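You operate a simulated robot arm through the tools that you are given. There is no shell and no other tool.

You are at the controls of a simulated robot arm. One attempt, no reset.

JOB
Warm the right bowl of stew on the small hot plate.
Fine: Use the high setting till it steams, then turn the knob back to low and switch off. The bowl stays on the plate; spill nothing. Leave the other bowls where they are.

Only the result counts: the job must be done as asked and must still hold three seconds after the hand-in. Knocking over, shifting, dropping, spilling or breaking anything else fails it.

ROBOT AND FRAMES
A 6-joint arm with a two-finger gripper, fixed in place. Base frame: the origin is on the floor under the middle of its stand, x ahead of it, y to its left, z up; the work surface is at about z = 800. Units: mm, rad, N and s.
It reaches about 1572 mm from its shoulder. Its first joint turns from -2.897 to 2.897 rad. Payload 2.45 kg.
Tool frame: the origin (TCP) lies between the finger pads and is the grasp point; the fingertips stand 20 mm ahead of it; z points along the fingers, y is the line along which they close. The gripper opens to 140 mm; its body begins 168 mm behind the TCP.
Orientation is that of the tool frame in the base frame, as a unit quaternion [x, y, z, w]. With the fingers straight down and closing along the base's y, the tool's x points along the base's -x, its y along +y and its z along -z.

CONTROLS
- The arm moves only by the tool jog_arm. Its argument "increments" is a list of rows, each a list of 7 numbers: the shift along the tool's x, y, z in units of 150 mm (1.0 is 150 mm), then the turn, a rotation vector about the tool's x, y, z in units of 180 degrees (1.0 is 180 degrees), then the opening, from 0 (shut) to 1 (fully open). In form: [[dx, dy, dz, wx, wy, wz, claw], ...]. A call has 1 to 20 rows; each row is the pose to reach, as a shift and turn from the pose commanded when the call began, along the tool's axes at that moment. A call with a number of a shift or a turn outside -1 to 1 is refused whole. Rows are played at 5 a second. More than 50 mm and 0.15 rad between two rows, or a gripper value outside its range, and nothing of the call is played. Where a pose cannot be reached the arm comes as near as it can. A force on the tool above 90 N (or 10 N above the force at the start of the call, whichever is more), or a blocked arm, ends the call early, and 0.2 s more pass. The fingers move at their own pace (about 45 mm/s each) and stop on an object; they squeeze with about 29 N. The grip force told is the motor's: it shows also when the fingers shut on nothing. Time passes only in rows, and 0.2 s behind the last, so rows that repeat a pose let the fingers close. It gives the time, the measured TCP pose, the force on the tool (base axes), the opening and the grip force at its end, in the units of the frame above (readings bear some noise), with the torque about the TCP (base axes, N m) and any sound that the robot's microphone picked up, and new pictures: "show" is both (left out), scene, wrist or none.
- Cameras (640 x 400 px; columns grow to the right, rows downward): "scene" is fixed at [48.1, -647.4, 1407.6]; the picture's right is [0.67, -0.74, 0.00], its down [-0.20, -0.18, -0.96] and it looks along [0.71, 0.65, -0.27] (base axes); focal length 311 px, centre (320, 200). "wrist" rides on the gripper at [78, 11, -209] in the tool frame; the picture's right is [-0.14, 0.99, 0.00], its down [-0.92, -0.13, -0.37] and it looks along [-0.37, -0.05, 0.93] (tool axes); focal length 280 px, centre (320, 200). There is no depth. A picture from a camera that has moved, and an enlarged one, comes with that camera's place and axes in the base frame and with its lens.
- zoom(camera, box): a new picture of the part [left, top, right, bottom] of that camera's present view, enlarged. The clock stands still meanwhile.
- finish_job(): hands the job in; it is judged then, once.

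Places have to be worked out from the pictures, the camera data and where the tool is seen. Open the gripper and draw the arm clear of the work before you hand the job in, unless the task says otherwise.

The tools are called after "Call:" as a command line: name --pt "numbers of a row" for each row, then --argument value for the rest, lists and objects as JSON in quotes. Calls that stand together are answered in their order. jog_arm: Moves the arm, as the interface text tells. Its arguments: {"type":"object","properties":{"increments":{"type":"array","items":{"type":"array","items":{"type":"number"}}},"show":{"type":"string","enum":["both","scene","wrist","none"]}},"required":["increments"]} The other tools are called the same way: zoom (camera, box) takes an enlarged picture of a part of a camera's view; finish_job () hands the job in.

At the start:

```text
time: 0.0
tool_pos: [848.8, 17.6, 1164.2]
tcp_rot: [0.001, 1.0, -0.001, 0.0]
wrist_force: [-0.8, -0.4, -0.2]
wrist_torque: [0.0, 0.03, 0.03]
opening: 139.9
finger_force: 0.1
```

scene: 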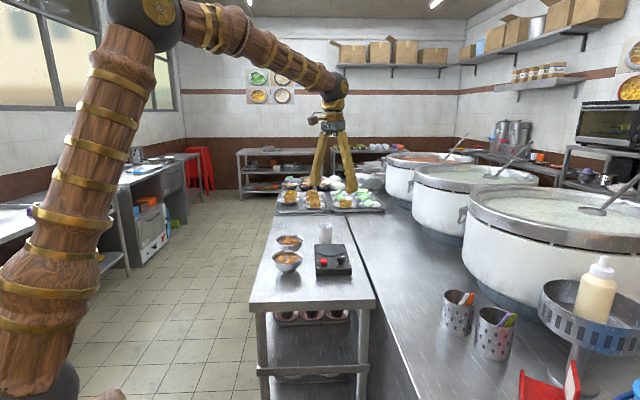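
wrist: 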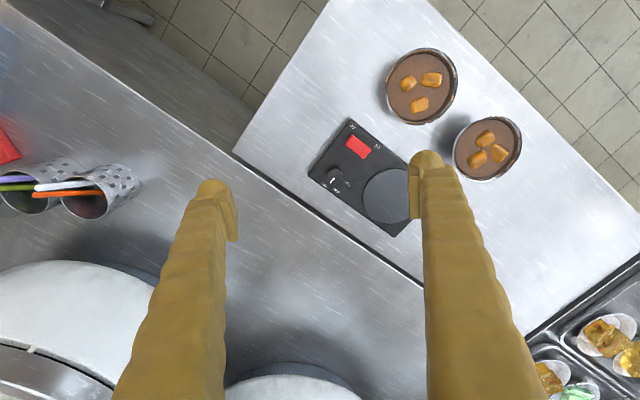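

I see a small hot plate with a red switch and a knob, and two bowls on the near table. I'll enlarge both views first to look at the controls.

Call:
zoom --camera "wrist" --box '[290, 100, 430, 240]'

Call:
zoom --camera "scene" --box '[240, 210, 380, 310]'

Call:
zoom --camera "wrist" --box '[360, 30, 560, 200]'

```text
2.86 times, centred on (360, 170) of wrist
camera zoom: at [769.2, 28.9, 1374.2], right [0.14, 0.99, 0.0], down [0.92, -0.13, 0.37], along [0.37, -0.05, -0.93], focal length 801 px, centre (206, 286)
```

zoom: 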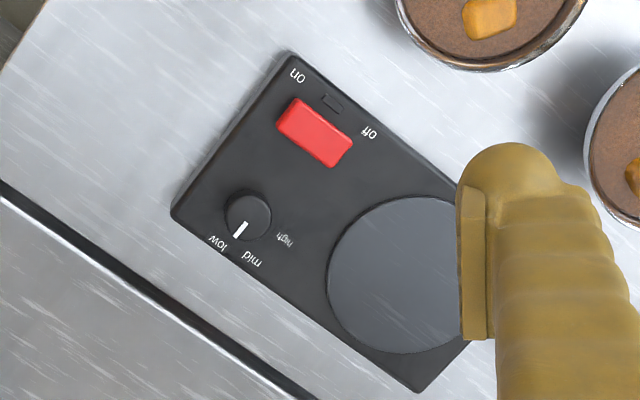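

```text
4.00 times, centred on (310, 260) of scene
camera zoom: at [48.1, -647.4, 1407.6], right [0.67, -0.74, 0.0], down [-0.2, -0.18, -0.96], along [0.71, 0.65, -0.27], focal length 1243 px, centre (360, -40)
```

zoom: 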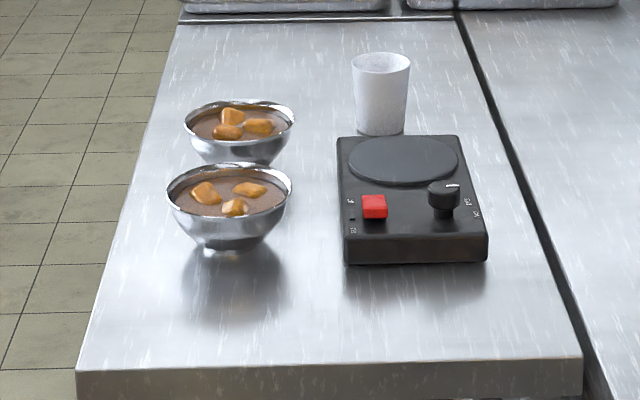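

```text
2.35 times, centred on (460, 115) of wrist
camera zoom: at [769.2, 28.9, 1374.2], right [0.14, 0.99, 0.0], down [0.92, -0.13, 0.37], along [0.37, -0.05, -0.93], focal length 660 px, centre (-9, 400)
```

zoom: 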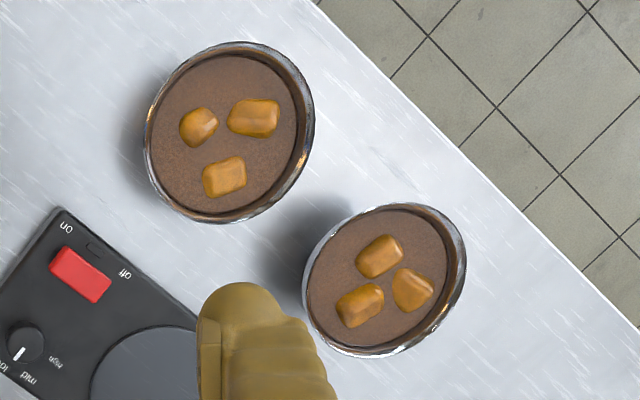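

The two stew bowls sit at roughly (791,198) and (913,316) in the base frame, and the hot plate at about (934,90). I'll check for further bowls and enlarge the knob and its labels before moving.

Call:
zoom --camera "scene" --box '[310, 235, 360, 280]'

Call:
zoom --camera "wrist" --box '[315, 150, 375, 200]'

Call:
zoom --camera "scene" --box '[240, 170, 400, 230]'

Call:
zoom --camera "scene" --box '[240, 290, 390, 390]'

```text
8.89 times, centred on (335, 258) of scene
camera zoom: at [48.1, -647.4, 1407.6], right [0.67, -0.74, 0.0], down [-0.2, -0.18, -0.96], along [0.71, 0.65, -0.27], focal length 2761 px, centre (187, -311)
```

zoom: 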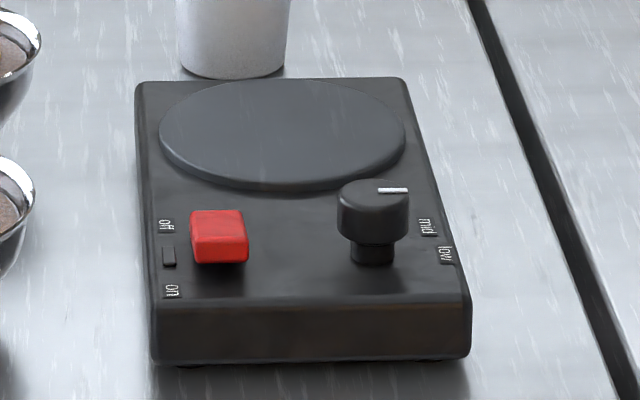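

```text
8.00 times, centred on (345, 175) of wrist
camera zoom: at [769.2, 28.9, 1374.2], right [0.14, 0.99, 0.0], down [0.92, -0.13, 0.37], along [0.37, -0.05, -0.93], focal length 2243 px, centre (120, 400)
```

zoom: 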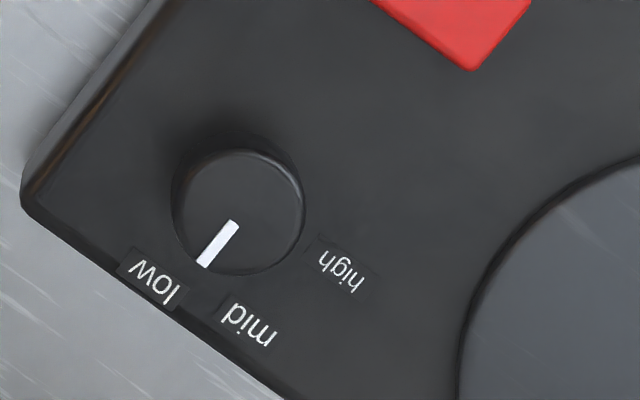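

```text
4.00 times, centred on (320, 200) of scene
camera zoom: at [48.1, -647.4, 1407.6], right [0.67, -0.74, 0.0], down [-0.2, -0.18, -0.96], along [0.71, 0.65, -0.27], focal length 1243 px, centre (320, 200)
```

zoom: 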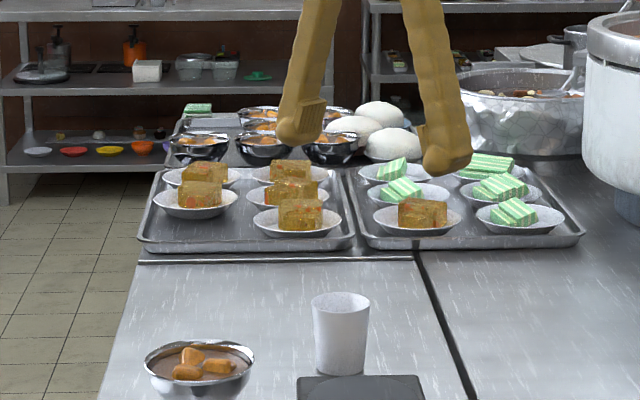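

```text
4.00 times, centred on (315, 340) of scene
camera zoom: at [48.1, -647.4, 1407.6], right [0.67, -0.74, 0.0], down [-0.2, -0.18, -0.96], along [0.71, 0.65, -0.27], focal length 1243 px, centre (340, -360)
```

zoom: 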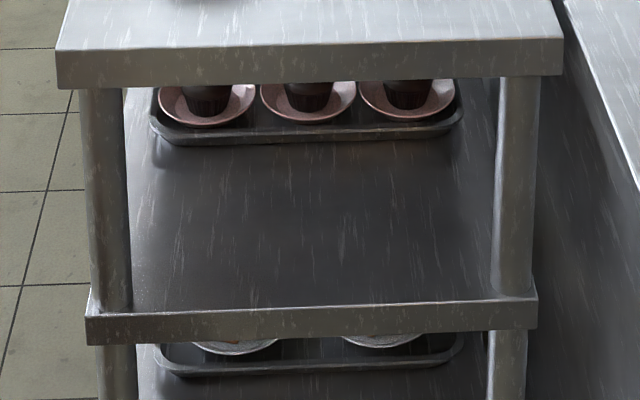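

There are just two stew bowls. The hot-plate labels read from the robot's side, and seen from there (y to the left) the right bowl is the nearer one at about (791,198). The knob points at "low" and "high" is about 90° counter-clockwise. I'll move above that bowl, turning the gripper about 44° so it lines up with the table.

Call:
jog_arm --pt "0.048 0.117 0 0 0 -0.0306 1" --pt "0.097 0.233 0 0 0 -0.0611 1" --pt "0.145 0.35 0 0 0 -0.0917 1" --pt "0.193 0.467 0 0 0 -0.1222 1" --pt "0.242 0.583 0 0 0 -0.1528 1" --pt "0.29 0.7 0 0 0 -0.1833 1" --pt "0.339 0.817 0 0 0 -0.2139 1" --pt "0.387 0.933 0 0 0 -0.2444 1" --pt "0.387 0.933 0 0 0 -0.2444 1" --show "both"

```text
time: 2.0
tool_pos: [788.9, 158.0, 1163.9]
tcp_rot: [-0.374, 0.927, 0.0, 0.001]
wrist_force: [0.0, 0.0, 0.6]
wrist_torque: [-0.01, 0.02, -0.05]
opening: 139.9
finger_force: 0.1
camera wrist: at [724.6, 112.1, 1374.1], right [-0.59, 0.81, 0.0], down [0.75, 0.55, 0.37], along [0.3, 0.22, -0.93], focal length 280 px, centre (320, 200)
```

scene: 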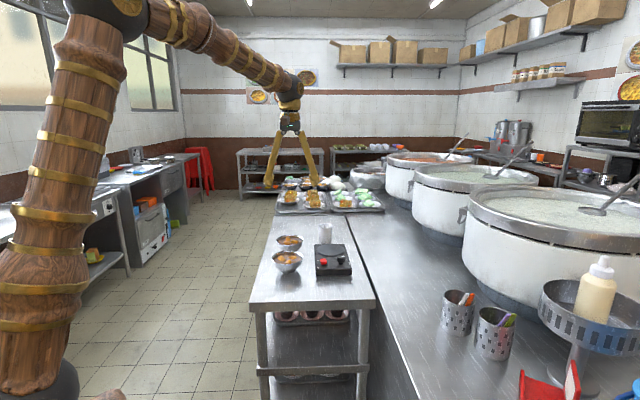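
wrist: 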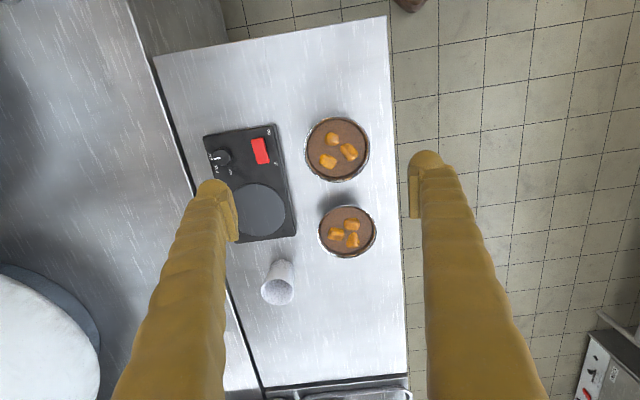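

The wrist view is now aligned with the table. The target bowl, the plate and the white cup behind it are all visible, so I'll enlarge them to measure.

Call:
zoom --camera "wrist" --box '[190, 105, 390, 265]'

Call:
zoom --camera "scene" --box '[260, 215, 360, 285]'

Call:
zoom --camera "wrist" --box '[195, 120, 295, 200]'

```text
2.50 times, centred on (290, 185) of wrist
camera zoom: at [724.6, 112.1, 1374.1], right [-0.59, 0.81, 0.0], down [0.75, 0.55, 0.37], along [0.3, 0.22, -0.93], focal length 701 px, centre (395, 238)
```

zoom: 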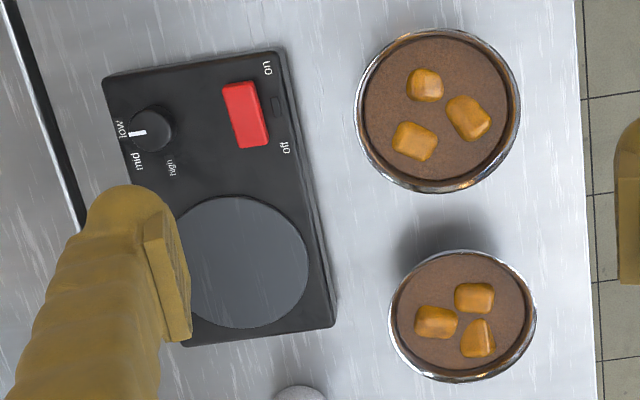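

```text
5.71 times, centred on (310, 250) of scene
camera zoom: at [48.1, -647.4, 1407.6], right [0.67, -0.74, 0.0], down [-0.2, -0.18, -0.96], along [0.71, 0.65, -0.27], focal length 1775 px, centre (377, -86)
```

zoom: 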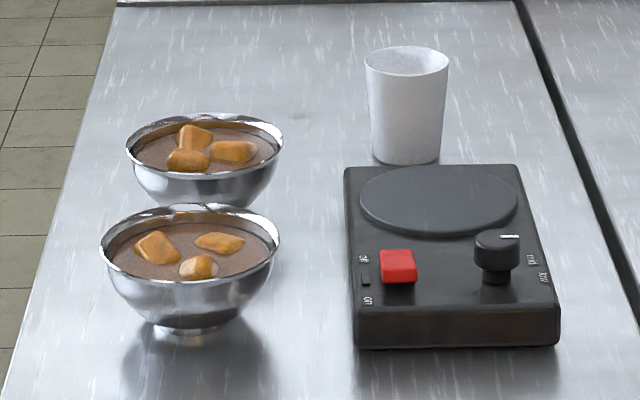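

```text
5.00 times, centred on (245, 160) of wrist
camera zoom: at [724.6, 112.1, 1374.1], right [-0.59, 0.81, 0.0], down [0.75, 0.55, 0.37], along [0.3, 0.22, -0.93], focal length 1402 px, centre (695, 400)
```

zoom: 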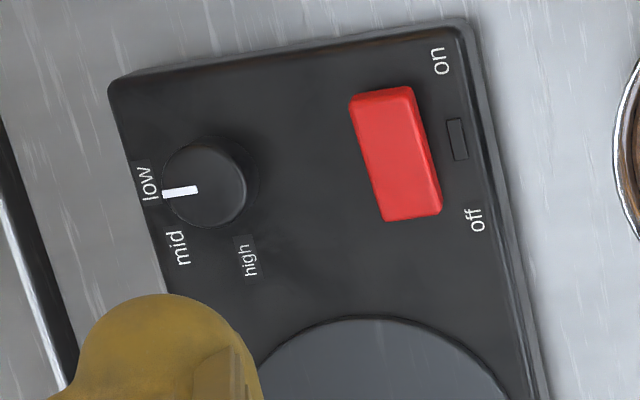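

Target bowl: centre about (791,200), rim about 122 mm across at z≈857. Knob: centre about (926,37), pointing about −42° (low), with "high" about +44°. I'll turn the knob to high first, while the plate is empty and off. Next I move above the knob with a narrower opening.

Call:
jog_arm --pt "-0.01 -0.122 0.108 0 0 0.0215 0.9" --pt "-0.02 -0.243 0.217 0 0 0.043 0.8" --pt "-0.03 -0.365 0.325 0 0 0.0646 0.7" --pt "-0.04 -0.487 0.433 0 0 0.0861 0.6" --pt "-0.05 -0.608 0.542 0 0 0.1076 0.5" --pt "-0.06 -0.73 0.65 0 0 0.1292 0.45" --pt "-0.07 -0.851 0.758 0 0 0.1507 0.45" --pt "-0.08 -0.973 0.867 0 0 0.1722 0.45" --pt "-0.08 -0.973 0.867 0 0 0.1722 0.45" --show "both"

```text
time: 4.0
tool_pos: [899.7, 61.8, 1035.0]
tcp_rot: [-0.112, 0.994, 0.0, 0.0]
wrist_force: [0.1, -0.3, -0.8]
wrist_torque: [0.0, 0.0, 0.04]
opening: 62.9
finger_force: 0.0
camera wrist: at [819.9, 54.5, 1245.5], right [-0.09, 1.0, 0.0], down [0.93, 0.08, 0.37], along [0.37, 0.03, -0.93], focal length 280 px, centre (320, 200)
```

scene: 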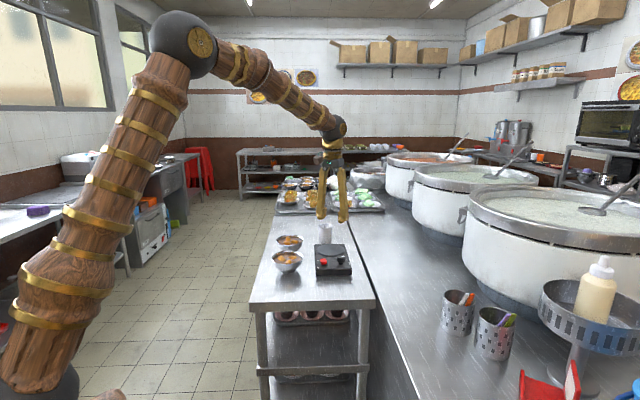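
wrist: 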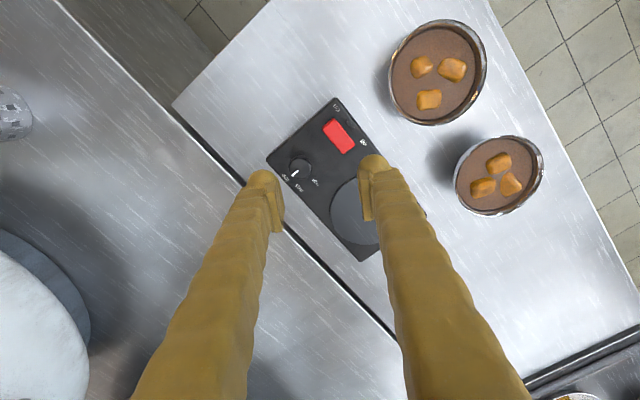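

The gripper is now at (900,62,1035) with about 63 mm opening. I'll enlarge the knob and switch to refine their positions from here.

Call:
zoom --camera "wrist" --box '[260, 90, 400, 190]'

Call:
zoom --camera "scene" --box '[290, 150, 370, 280]'

```text
4.00 times, centred on (330, 140) of wrist
camera zoom: at [819.9, 54.5, 1245.5], right [-0.09, 1.0, 0.0], down [0.93, 0.08, 0.37], along [0.37, 0.03, -0.93], focal length 1122 px, centre (280, 440)
```

zoom: 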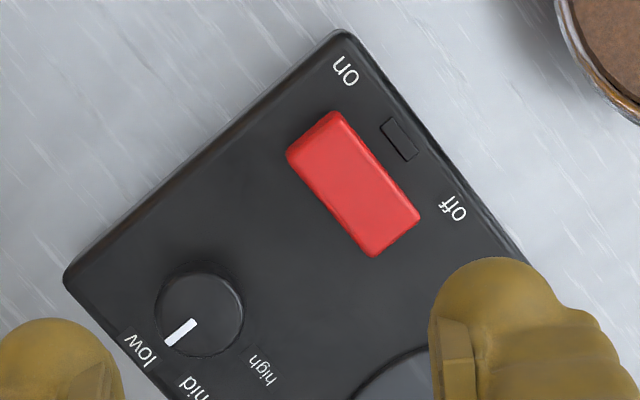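

```text
3.08 times, centred on (330, 215) of scene
camera zoom: at [48.1, -647.4, 1407.6], right [0.67, -0.74, 0.0], down [-0.2, -0.18, -0.96], along [0.71, 0.65, -0.27], focal length 956 px, centre (289, 154)
```

zoom: 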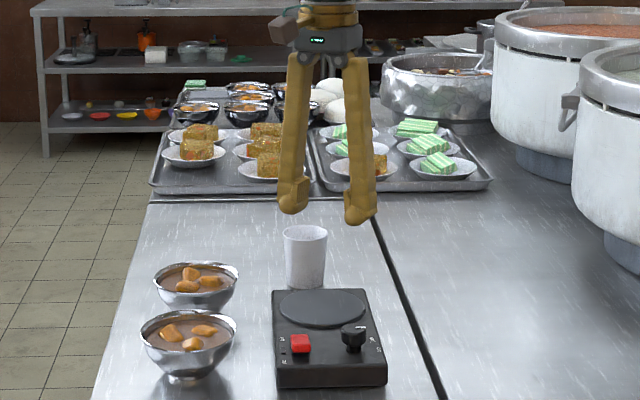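

The knob top triangulates to about (929.5, 36.8) at z≈860, about 30 mm in diameter; the plate top is near z≈832. I'll move straight above the knob at TCP z=900 with a 52 mm opening.

Call:
jog_arm --pt "-0.052 -0.069 0.1 0 0 0 0.42" --pt "-0.104 -0.138 0.25 0 0 0 0.38" --pt "-0.1565 -0.207 0.4 0 0 0 0.37" --pt "-0.1565 -0.207 0.55 0 0 0 0.37" --pt "-0.1565 -0.207 0.7 0 0 0 0.37" --pt "-0.1565 -0.207 0.82 0 0 0 0.37" --pt "-0.1565 -0.207 0.9 0 0 0 0.37" --pt "-0.1565 -0.207 0.9 0 0 0 0.37" --show "both"

Call:
zoom --camera "wrist" --box '[240, 110, 400, 230]'

Call:
zoom --camera "scene" --box '[300, 220, 370, 285]'

```text
time: 5.8
tool_pos: [929.4, 36.5, 900.0]
tcp_rot: [-0.114, 0.994, 0.0, 0.0]
wrist_force: [-0.4, 0.3, -0.4]
wrist_torque: [0.02, 0.02, -0.01]
opening: 51.6
finger_force: 0.1
camera wrist: at [850.5, 29.9, 1109.3], right [-0.09, 1.0, 0.0], down [0.93, 0.08, 0.37], along [0.37, 0.03, -0.93], focal length 280 px, centre (320, 200)
```

scene: 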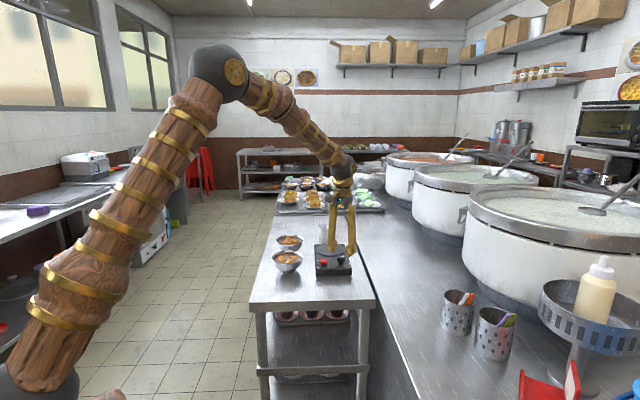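
wrist: 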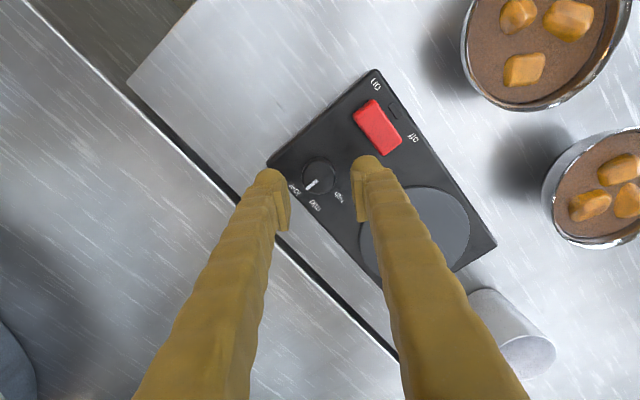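

```text
3.33 times, centred on (320, 170) of wrist
camera zoom: at [850.5, 29.9, 1109.3], right [-0.09, 1.0, 0.0], down [0.93, 0.08, 0.37], along [0.37, 0.03, -0.93], focal length 935 px, centre (320, 300)
```

zoom: 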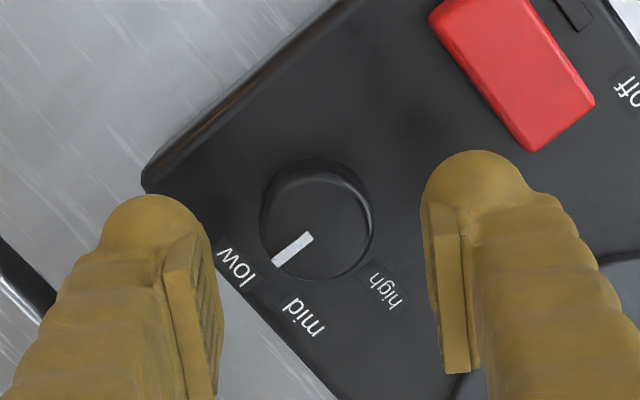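

```text
6.15 times, centred on (335, 252) of scene
camera zoom: at [48.1, -647.4, 1407.6], right [0.67, -0.74, 0.0], down [-0.2, -0.18, -0.96], along [0.71, 0.65, -0.27], focal length 1912 px, centre (228, -123)
```

zoom: 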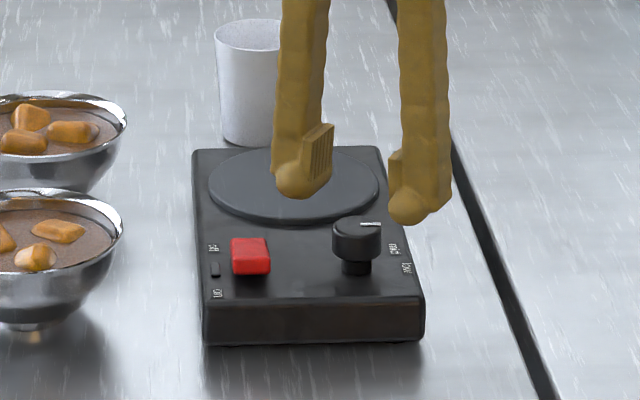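

The knob is well centred between the fingers (about 2 mm off along x). I'll go down gently to TCP z≈859 so the pads surround the cap, still open.

Call:
jog_arm --pt "0.01 0 0.07 0 0 0 0.37" --pt "0.01 0 0.14 0 0 0 0.37" --pt "0.01 0 0.2 0 0 0 0.37" --pt "0.01 0 0.24 0 0 0 0.37" --pt "0.01 0 0.2733 0 0 0 0.37" --pt "0.01 0 0.2733 0 0 0 0.37" --show "both"

Call:
zoom --camera "scene" --box '[300, 220, 370, 285]'

Call:
zoom --camera "wrist" --box '[240, 110, 400, 230]'

```text
time: 7.2
tool_pos: [926.9, 37.8, 857.2]
tcp_rot: [-0.113, 0.994, 0.0, 0.001]
wrist_force: [-0.1, -0.4, -0.1]
wrist_torque: [-0.02, 0.0, 0.0]
opening: 51.8
finger_force: 0.0
camera wrist: at [848.6, 29.8, 1067.4], right [-0.09, 1.0, 0.0], down [0.93, 0.08, 0.37], along [0.37, 0.03, -0.93], focal length 280 px, centre (320, 200)
```

scene: 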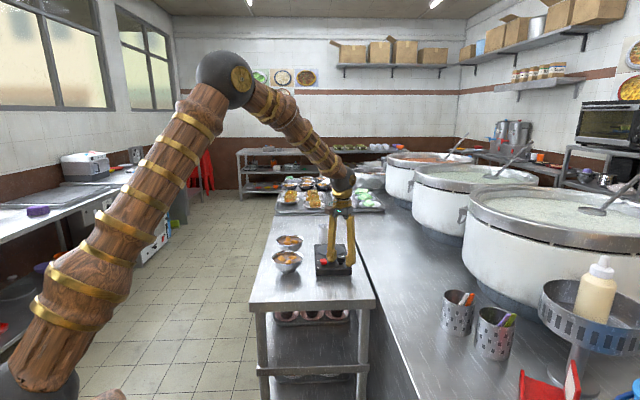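
wrist: 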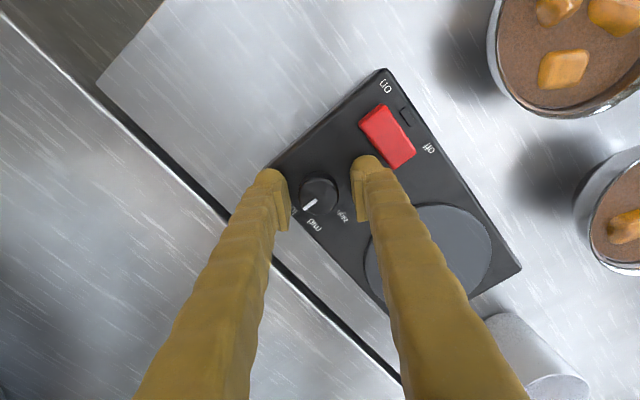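

```text
6.15 times, centred on (335, 252) of scene
camera zoom: at [48.1, -647.4, 1407.6], right [0.67, -0.74, 0.0], down [-0.2, -0.18, -0.96], along [0.71, 0.65, -0.27], focal length 1912 px, centre (228, -123)
```

zoom: 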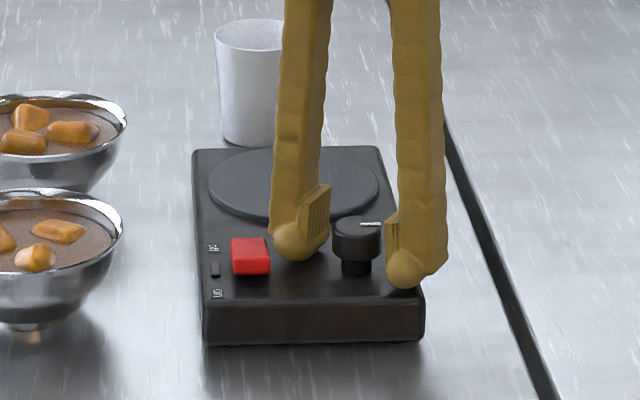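

```text
3.33 times, centred on (320, 170) of wrist
camera zoom: at [848.6, 29.8, 1067.4], right [-0.09, 1.0, 0.0], down [0.93, 0.08, 0.37], along [0.37, 0.03, -0.93], focal length 935 px, centre (320, 300)
```

zoom: 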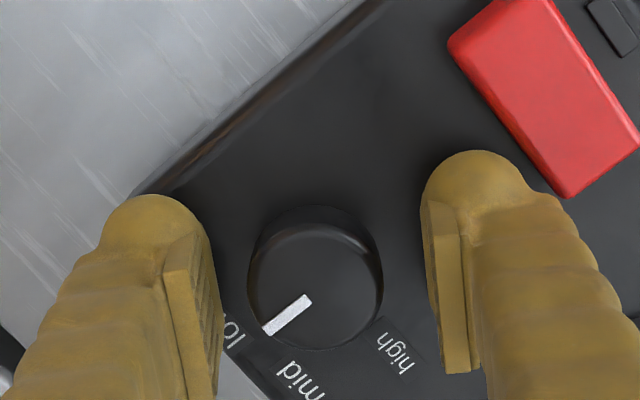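

The cap sits between the pads with the tips just above the plate and no contact force. I'll shift 1.5 mm along −y of the tool to centre and close on the knob.

Call:
jog_arm --pt "0 -0.01 0 0 0 0 0.37" --pt "0 -0.01 0 0 0 0 0.2" --pt "0 -0.01 0 0 0 0 0.1" --pt "0 -0.01 0 0 0 0 0.1" --pt "0 -0.01 0 0 0 0 0.1" --show "wrist"

Call:
zoom --camera "wrist" --box '[240, 110, 400, 230]'

```text
time: 8.4
tool_pos: [928.3, 32.7, 856.1]
tcp_rot: [-0.113, 0.994, -0.001, -0.001]
wrist_force: [0.7, 2.0, 0.6]
wrist_torque: [-0.38, 0.25, 0.07]
opening: 28.5
finger_force: 29.6
camera wrist: at [849.3, 27.5, 1067.1], right [-0.09, 1.0, 0.0], down [0.93, 0.08, 0.37], along [0.37, 0.03, -0.93], focal length 280 px, centre (320, 200)
```

wrist: 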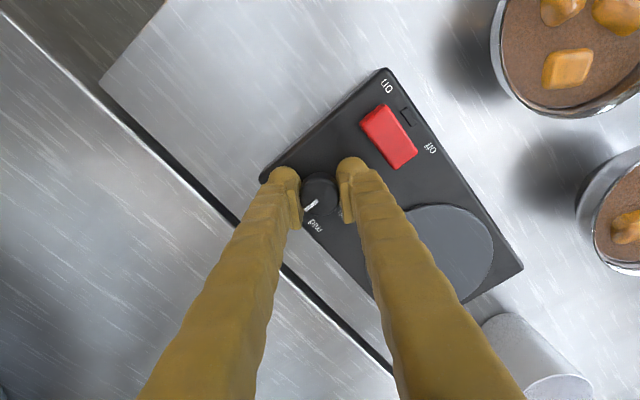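

```text
3.33 times, centred on (320, 170) of wrist
camera zoom: at [849.3, 27.5, 1067.1], right [-0.09, 1.0, 0.0], down [0.93, 0.08, 0.37], along [0.37, 0.03, -0.93], focal length 935 px, centre (320, 300)
```

zoom: 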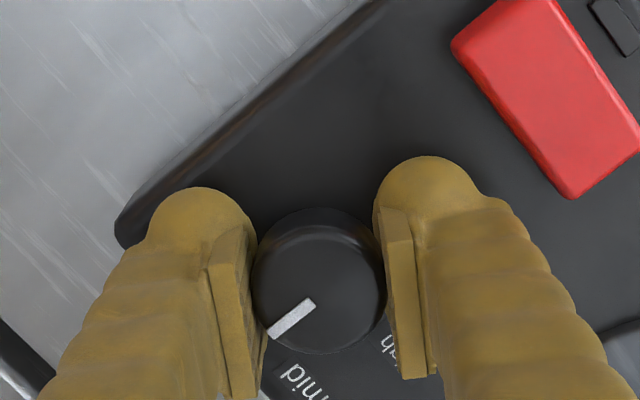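

The pads hold the knob (28.5 mm, about 29 N). I'll turn it about 88° counter-clockwise from low toward high.

Call:
jog_arm --pt "0 -0.01 0 0 0 -0.0376 0.1" --pt "0 -0.01 0 0 0 -0.0752 0.1" --pt "0 -0.01 0 0 0 -0.1128 0.1" --pt "0 -0.01 0 0 0 -0.1504 0.1" --pt "0 -0.01 0 0 0 -0.188 0.1" --pt "0 -0.01 0 0 0 -0.2256 0.1" --pt "0 -0.01 0 0 0 -0.2632 0.1" --pt "0 -0.01 0 0 0 -0.3008 0.1" --pt "0 -0.01 0 0 0 -0.3384 0.1" --pt "0 -0.01 0 0 0 -0.376 0.1" --pt "0 -0.01 0 0 0 -0.4136 0.1" --pt "0 -0.01 0 0 0 -0.4512 0.1" --pt "0 -0.01 0 0 0 -0.489 0.1" --pt "0 -0.01 0 0 0 -0.489 0.1" --show "both"

Call:
zoom --camera "wrist" --box '[240, 110, 400, 230]'

Call:
zoom --camera "scene" --box '[300, 220, 370, 285]'

```text
time: 11.4
tool_pos: [927.8, 31.6, 858.9]
tcp_rot: [0.772, -0.635, 0.0, 0.0]
wrist_force: [-0.5, -4.0, 0.2]
wrist_torque: [0.03, 0.24, 0.09]
opening: 28.6
finger_force: 28.9
camera wrist: at [932.2, -47.0, 1067.3], right [-1.0, -0.06, 0.0], down [-0.05, 0.93, 0.37], along [-0.02, 0.37, -0.93], focal length 280 px, centre (320, 200)
```

scene: 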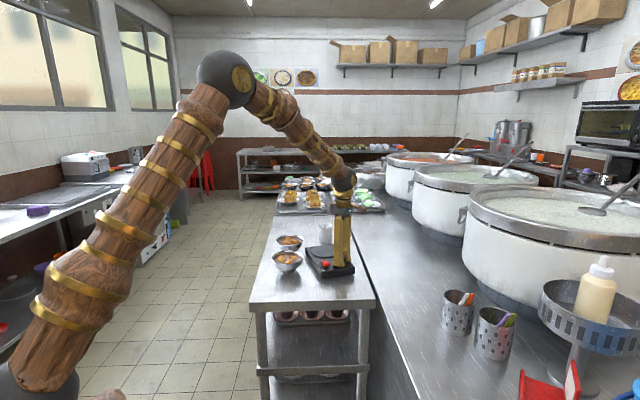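
wrist: 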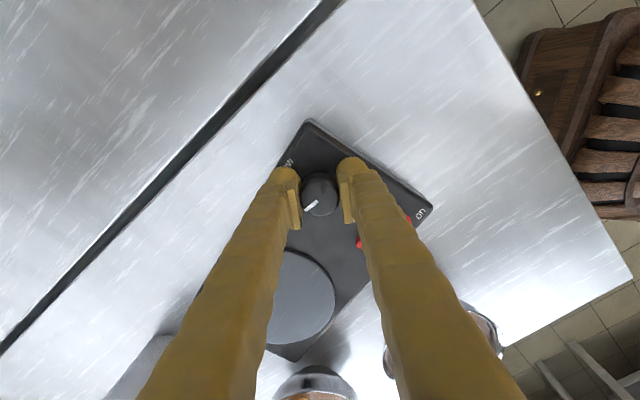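

```text
3.33 times, centred on (320, 170) of wrist
camera zoom: at [932.2, -47.0, 1067.3], right [-1.0, -0.06, 0.0], down [-0.05, 0.93, 0.37], along [-0.02, 0.37, -0.93], focal length 935 px, centre (320, 300)
```

zoom: 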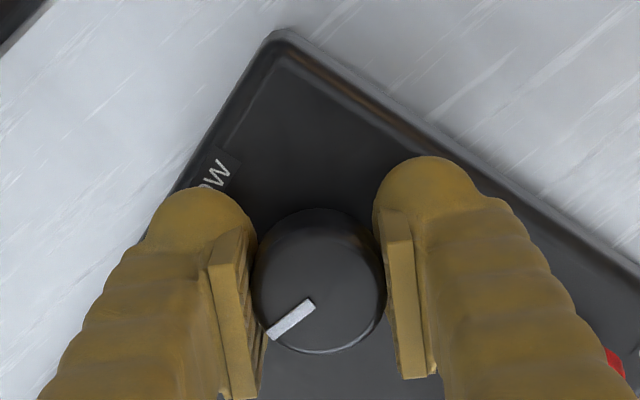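

```text
6.15 times, centred on (335, 252) of scene
camera zoom: at [48.1, -647.4, 1407.6], right [0.67, -0.74, 0.0], down [-0.2, -0.18, -0.96], along [0.71, 0.65, -0.27], focal length 1912 px, centre (228, -123)
```

zoom: 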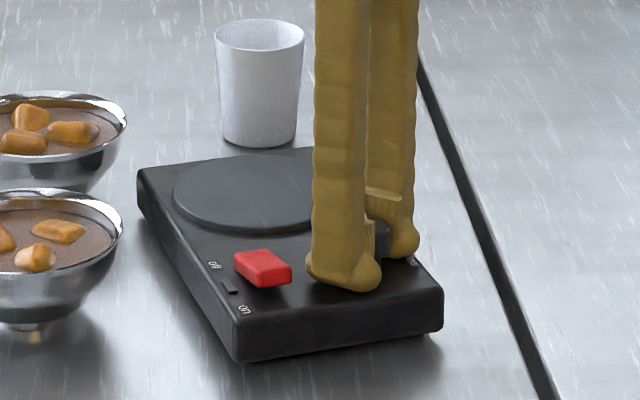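

The knob turned with the gripper, but the hot plate itself swivelled on the table by roughly 15°. I'll release and rise to see where the pointer really stands against the labels.

Call:
jog_arm --pt "0 0 0 0 0 0 0.25" --pt "0 0 0 0 0 0 0.37" --pt "0 0 0 0 0 0 0.4" --pt "0 0 -0.1 0 0 0 0.4" --pt "0 0 -0.25 0 0 0 0.4" --pt "0 0 -0.45 0 0 0 0.4" --pt "0 0 -0.65 0 0 0 0.4" --pt "0 0 -0.8 0 0 0 0.4" --pt "0 0 -0.8 0 0 0 0.4" --show "both"

Call:
zoom --camera "wrist" --box '[240, 100, 400, 220]'

Call:
zoom --camera "scene" --box '[300, 220, 370, 285]'

```text
time: 13.4
tool_pos: [929.7, 34.3, 978.3]
tcp_rot: [0.771, -0.636, 0.001, 0.001]
wrist_force: [-0.2, 0.1, 0.3]
wrist_torque: [-0.01, -0.01, 0.02]
opening: 56.1
finger_force: 0.1
camera wrist: at [933.5, -44.7, 1187.9], right [-1.0, -0.05, 0.0], down [-0.05, 0.93, 0.37], along [-0.02, 0.37, -0.93], focal length 280 px, centre (320, 200)
```

scene: 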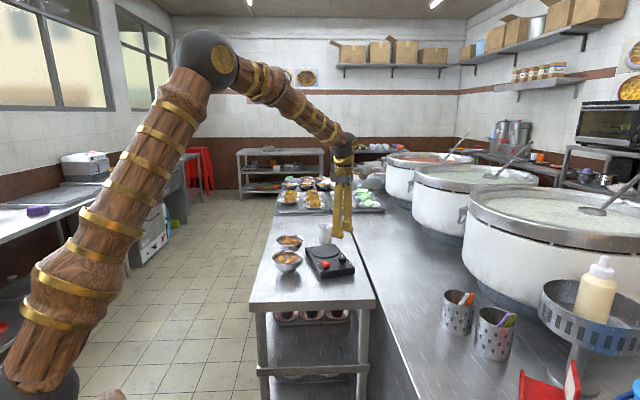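
wrist: 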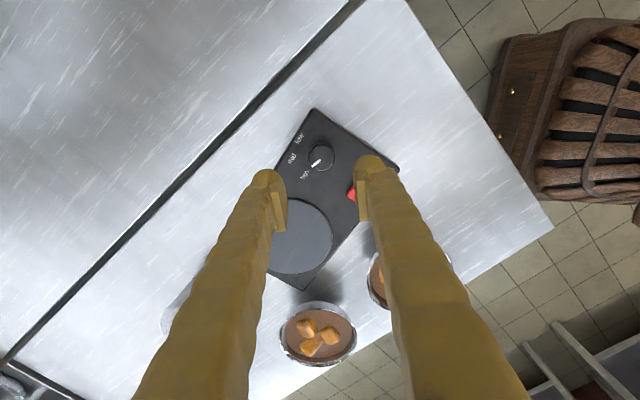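

```text
3.33 times, centred on (320, 160) of wrist
camera zoom: at [933.5, -44.7, 1187.9], right [-1.0, -0.05, 0.0], down [-0.05, 0.93, 0.37], along [-0.02, 0.37, -0.93], focal length 935 px, centre (320, 333)
```

zoom: 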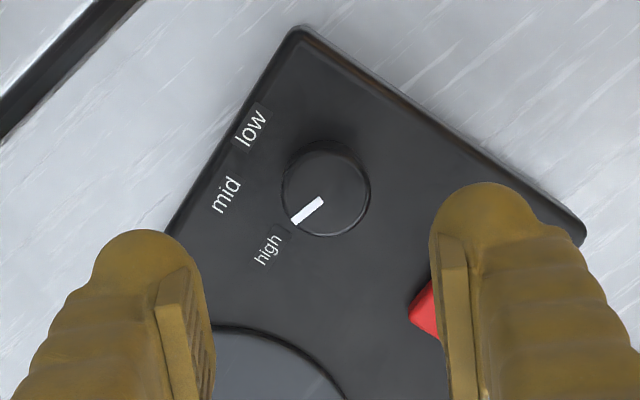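

```text
6.15 times, centred on (335, 252) of scene
camera zoom: at [48.1, -647.4, 1407.6], right [0.67, -0.74, 0.0], down [-0.2, -0.18, -0.96], along [0.71, 0.65, -0.27], focal length 1912 px, centre (228, -123)
```

zoom: 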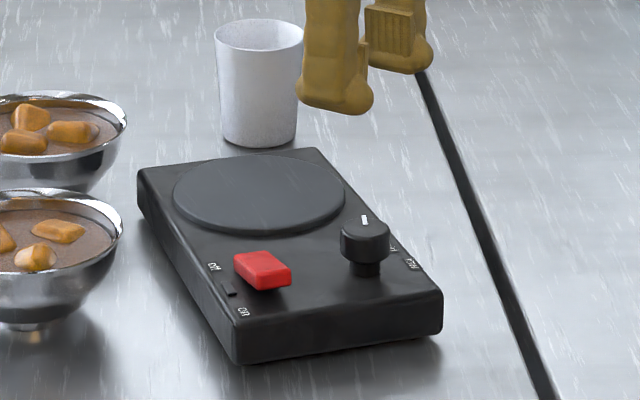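

Relative to the labels (low −90°, mid −45°, high 0° in the plate's frame) the pointer is about 15° short of high, because the plate turned some 15° with it. I'll go back down on the knob, re-grip and turn the rest slowly so the plate drags less.

Call:
jog_arm --pt "0.0167 0.014 0.1 0 0 0 0.38" --pt "0.0167 0.014 0.3 0 0 0 0.38" --pt "0.0167 0.014 0.48 0 0 0 0.38" --pt "0.0167 0.014 0.62 0 0 0 0.38" --pt "0.0167 0.014 0.72 0 0 0 0.38" --pt "0.0167 0.014 0.79 0 0 0 0.38" --pt "0.0167 0.014 0.79 0 0 0 0.38" --show "wrist"

Call:
zoom --camera "wrist" --box '[240, 110, 400, 230]'

```text
time: 15.0
tool_pos: [927.3, 29.4, 857.2]
tcp_rot: [0.772, -0.636, 0.0, 0.0]
wrist_force: [0.0, -0.3, -0.9]
wrist_torque: [0.01, -0.02, -0.02]
opening: 53.2
finger_force: 0.0
camera wrist: at [931.9, -49.0, 1067.1], right [-1.0, -0.05, 0.0], down [-0.05, 0.93, 0.37], along [-0.02, 0.37, -0.93], focal length 280 px, centre (320, 200)
```

wrist: 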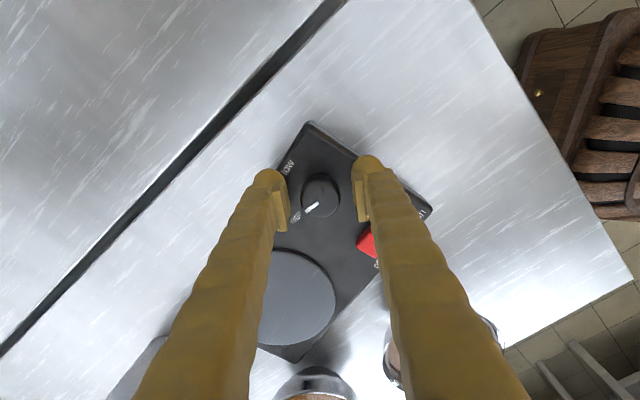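

```text
3.33 times, centred on (320, 170) of wrist
camera zoom: at [931.9, -49.0, 1067.1], right [-1.0, -0.05, 0.0], down [-0.05, 0.93, 0.37], along [-0.02, 0.37, -0.93], focal length 935 px, centre (320, 300)
```

zoom: 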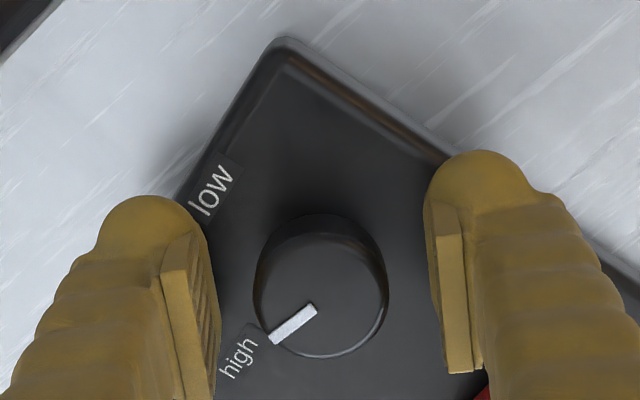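

The knob is between the pads again; the pointer still needs about 10–15° more to meet "high". I'll close on it, centred by a 1.5 mm shift.

Call:
jog_arm --pt "-0.01 0 0 0 0 0 0.3" --pt "-0.01 0 0 0 0 0 0.2" --pt "-0.01 0 0 0 0 0 0.1" --pt "-0.01 0 0 0 0 0 0.1" --pt "-0.01 0 0 0 0 0 0.1" --show "none"

Call:
jog_arm --pt "0 0 0 0 0 -0.01 0.1" --pt "0 0 0 0 0 -0.02 0.1" --pt "0 0 0 0 0 -0.03 0.1" --pt "0 0 0 0 0 -0.04 0.1" --show "wrist"

Call:
zoom --camera "wrist" --box '[240, 110, 400, 230]'

```text
time: 16.2
tool_pos: [928.0, 31.9, 858.5]
tcp_rot: [0.772, -0.636, 0.0, 0.0]
wrist_force: [0.3, 4.3, 0.4]
wrist_torque: [-0.34, 0.14, -0.01]
opening: 28.5
finger_force: 28.6
```

```text
time: 17.2
tool_pos: [927.4, 32.0, 859.2]
tcp_rot: [0.81, -0.586, 0.001, 0.0]
wrist_force: [-0.1, -0.2, 0.0]
wrist_torque: [-0.44, 0.19, -0.1]
opening: 28.4
finger_force: 28.9
camera wrist: at [940.5, -46.0, 1069.1], right [-0.98, -0.18, 0.0], down [-0.17, 0.91, 0.37], along [-0.07, 0.36, -0.93], focal length 280 px, centre (320, 200)
```

wrist: 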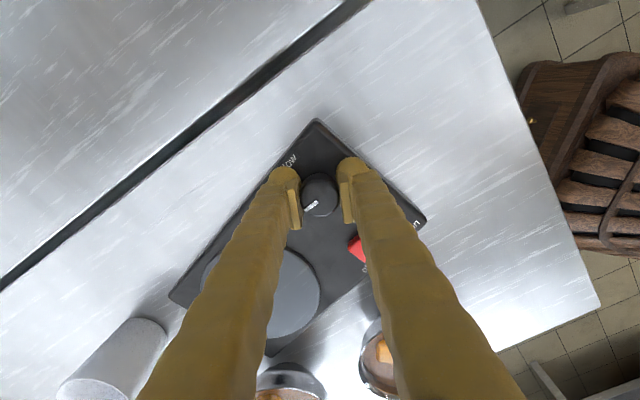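

```text
3.33 times, centred on (320, 170) of wrist
camera zoom: at [940.5, -46.0, 1069.1], right [-0.98, -0.18, 0.0], down [-0.17, 0.91, 0.37], along [-0.07, 0.36, -0.93], focal length 935 px, centre (320, 300)
```

zoom: 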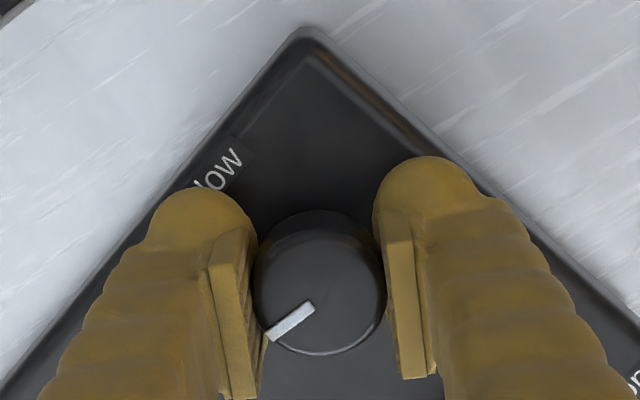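

The plate stayed at about 60° while the knob turned 7°, so slow turning works. I'll continue another 7° and check again.

Call:
jog_arm --pt "0 0 0 0 0 -0.01 0.1" --pt "0 0 0 0 0 -0.02 0.1" --pt "0 0 0 0 0 -0.03 0.1" --pt "0 0 0 0 0 -0.04 0.1" --show "wrist"

Call:
zoom --camera "wrist" --box '[240, 110, 400, 230]'

Call:
zoom --camera "scene" --box '[300, 220, 370, 285]'

```text
time: 18.2
tool_pos: [926.3, 31.8, 860.0]
tcp_rot: [0.845, -0.534, -0.001, 0.0]
wrist_force: [-0.4, -5.1, -11.7]
wrist_torque: [0.0, 0.11, -0.17]
opening: 28.4
finger_force: 28.8
camera wrist: at [950.0, -43.5, 1069.5], right [-0.95, -0.3, 0.0], down [-0.28, 0.89, 0.37], along [-0.11, 0.35, -0.93], focal length 280 px, centre (320, 200)
```

wrist: 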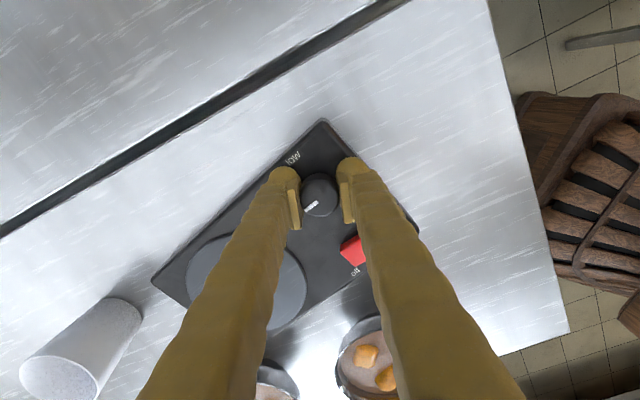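

```text
3.33 times, centred on (320, 170) of wrist
camera zoom: at [950.0, -43.5, 1069.5], right [-0.95, -0.3, 0.0], down [-0.28, 0.89, 0.37], along [-0.11, 0.35, -0.93], focal length 935 px, centre (320, 300)
```

zoom: 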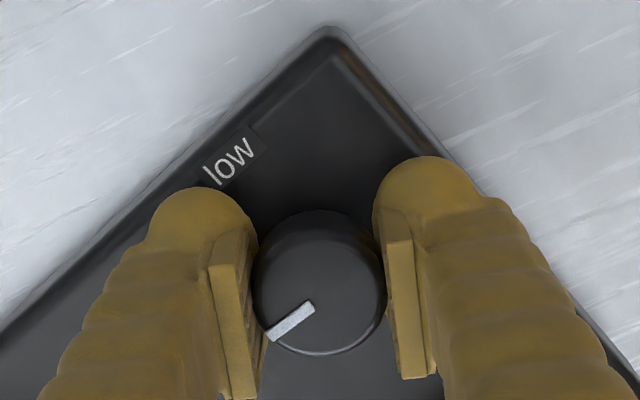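

```text
6.15 times, centred on (335, 252) of scene
camera zoom: at [48.1, -647.4, 1407.6], right [0.67, -0.74, 0.0], down [-0.2, -0.18, -0.96], along [0.71, 0.65, -0.27], focal length 1912 px, centre (228, -123)
```

zoom: 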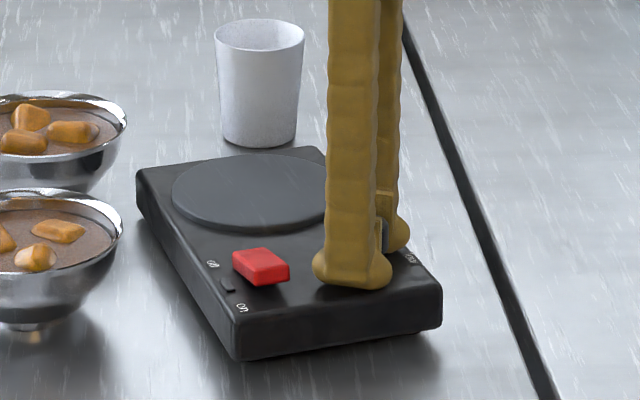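

Plate essentially unmoved while the knob turned another 7°; the pointer should now be within a few degrees of high. I'll add about 3.5°, then release and rise to verify.

Call:
jog_arm --pt "0 0 0 0 0 -0.01 0.1" --pt "0 0 0 0 0 -0.02 0.1" --pt "0 0 0 0 0 -0.02 0.1" --pt "0 0 0 0 0 -0.02 0.3" --pt "0 0 0 0 0 -0.02 0.4" --pt "0 0 0 0 0 -0.02 0.4" --pt "0 0 -0.1 0 0 -0.02 0.4" --pt "0 0 -0.25 0 0 -0.02 0.4" --pt "0 0 -0.45 0 0 -0.02 0.4" --pt "0 0 -0.65 0 0 -0.02 0.4" --pt "0 0 -0.85 0 0 -0.02 0.4" --pt "0 0 -0.85 0 0 -0.02 0.4" --show "both"

Call:
zoom --camera "wrist" --box '[240, 100, 400, 220]'

Call:
zoom --camera "scene" --box '[300, 220, 370, 285]'

```text
time: 20.8
tool_pos: [925.7, 30.6, 986.1]
tcp_rot: [0.862, -0.507, 0.0, 0.0]
wrist_force: [-0.2, 0.2, 0.7]
wrist_torque: [-0.01, 0.03, 0.01]
opening: 56.0
finger_force: 0.0
camera wrist: at [953.1, -41.8, 1195.9], right [-0.93, -0.36, 0.0], down [-0.33, 0.87, 0.37], along [-0.13, 0.34, -0.93], focal length 280 px, centre (320, 200)
```

scene: 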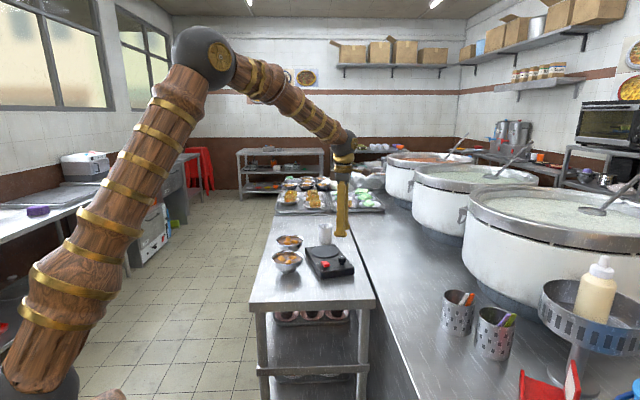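
wrist: 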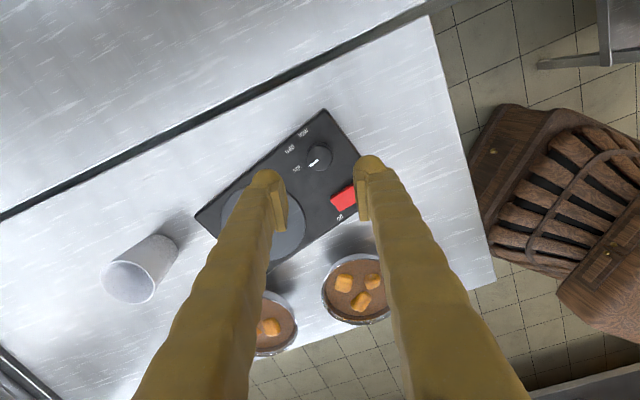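

```text
3.33 times, centred on (320, 160) of wrist
camera zoom: at [953.1, -41.8, 1195.9], right [-0.93, -0.36, 0.0], down [-0.33, 0.87, 0.37], along [-0.13, 0.34, -0.93], focal length 935 px, centre (320, 333)
```

zoom: 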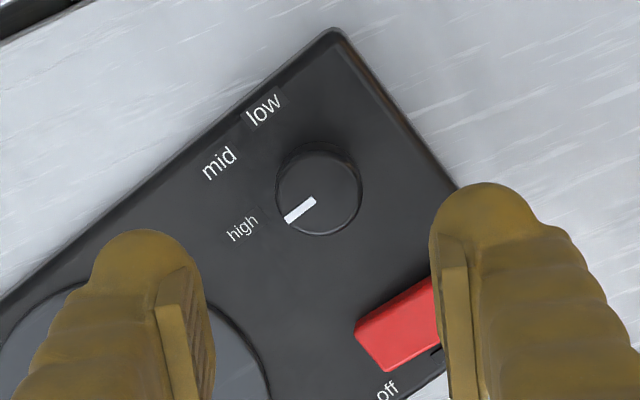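

```text
6.15 times, centred on (335, 252) of scene
camera zoom: at [48.1, -647.4, 1407.6], right [0.67, -0.74, 0.0], down [-0.2, -0.18, -0.96], along [0.71, 0.65, -0.27], focal length 1912 px, centre (228, -123)
```

zoom: 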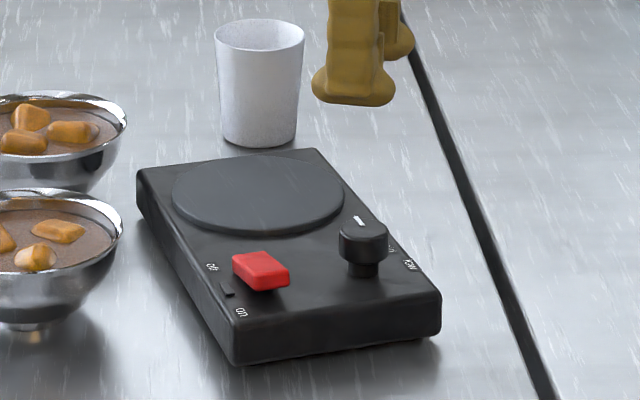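

The pointer is now parallel to the plate's long side, i.e. at "high". Before loading the plate I want it back in its original position. I'll grip the knob and turn it back clockwise quickly, which should drag the plate back by the same ~16°, then turn to high again slowly. First I descend and grip.

Call:
jog_arm --pt "0 0 0.15 0 0 0 0.38" --pt "0 0 0.35 0 0 0 0.38" --pt "0 0 0.52 0 0 0 0.38" --pt "0 0 0.66 0 0 0 0.38" --pt "0 0 0.76 0 0 0 0.38" --pt "0 0 0.83 0 0 0 0.38" --pt "0 0 0.84 0 0 0 0.38" --pt "0 0 0.84 0 0 0 0.25" --pt "0 0 0.84 0 0 0 0.1" --pt "0 0 0.84 0 0 0 0.1" --pt "0 0 0.84 0 0 0 0.1" --show "wrist"

Call:
zoom --camera "wrist" --box '[240, 110, 400, 230]'

```text
time: 23.2
tool_pos: [928.1, 31.0, 859.7]
tcp_rot: [0.862, -0.507, 0.001, 0.0]
wrist_force: [0.5, 3.9, -14.3]
wrist_torque: [-0.09, 0.1, 0.02]
opening: 28.7
finger_force: 29.2
camera wrist: at [955.3, -42.7, 1070.2], right [-0.93, -0.36, 0.0], down [-0.33, 0.87, 0.37], along [-0.13, 0.34, -0.93], focal length 280 px, centre (320, 200)
```

wrist: 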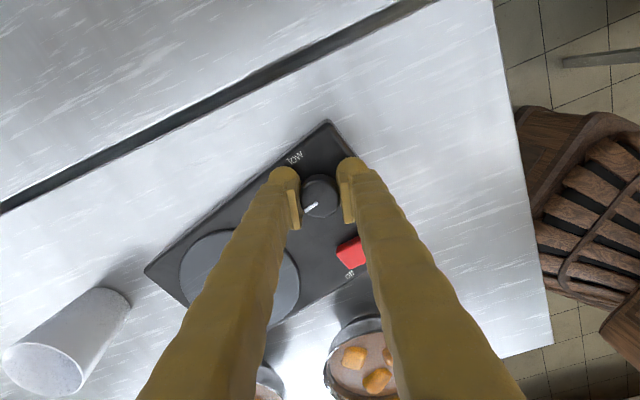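

```text
3.33 times, centred on (320, 170) of wrist
camera zoom: at [955.3, -42.7, 1070.2], right [-0.93, -0.36, 0.0], down [-0.33, 0.87, 0.37], along [-0.13, 0.34, -0.93], focal length 935 px, centre (320, 300)
```

zoom: 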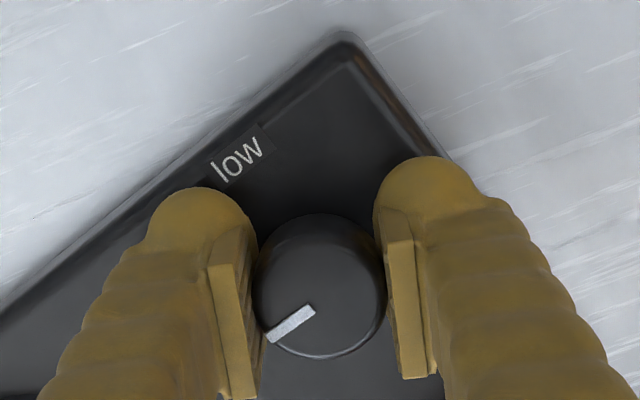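

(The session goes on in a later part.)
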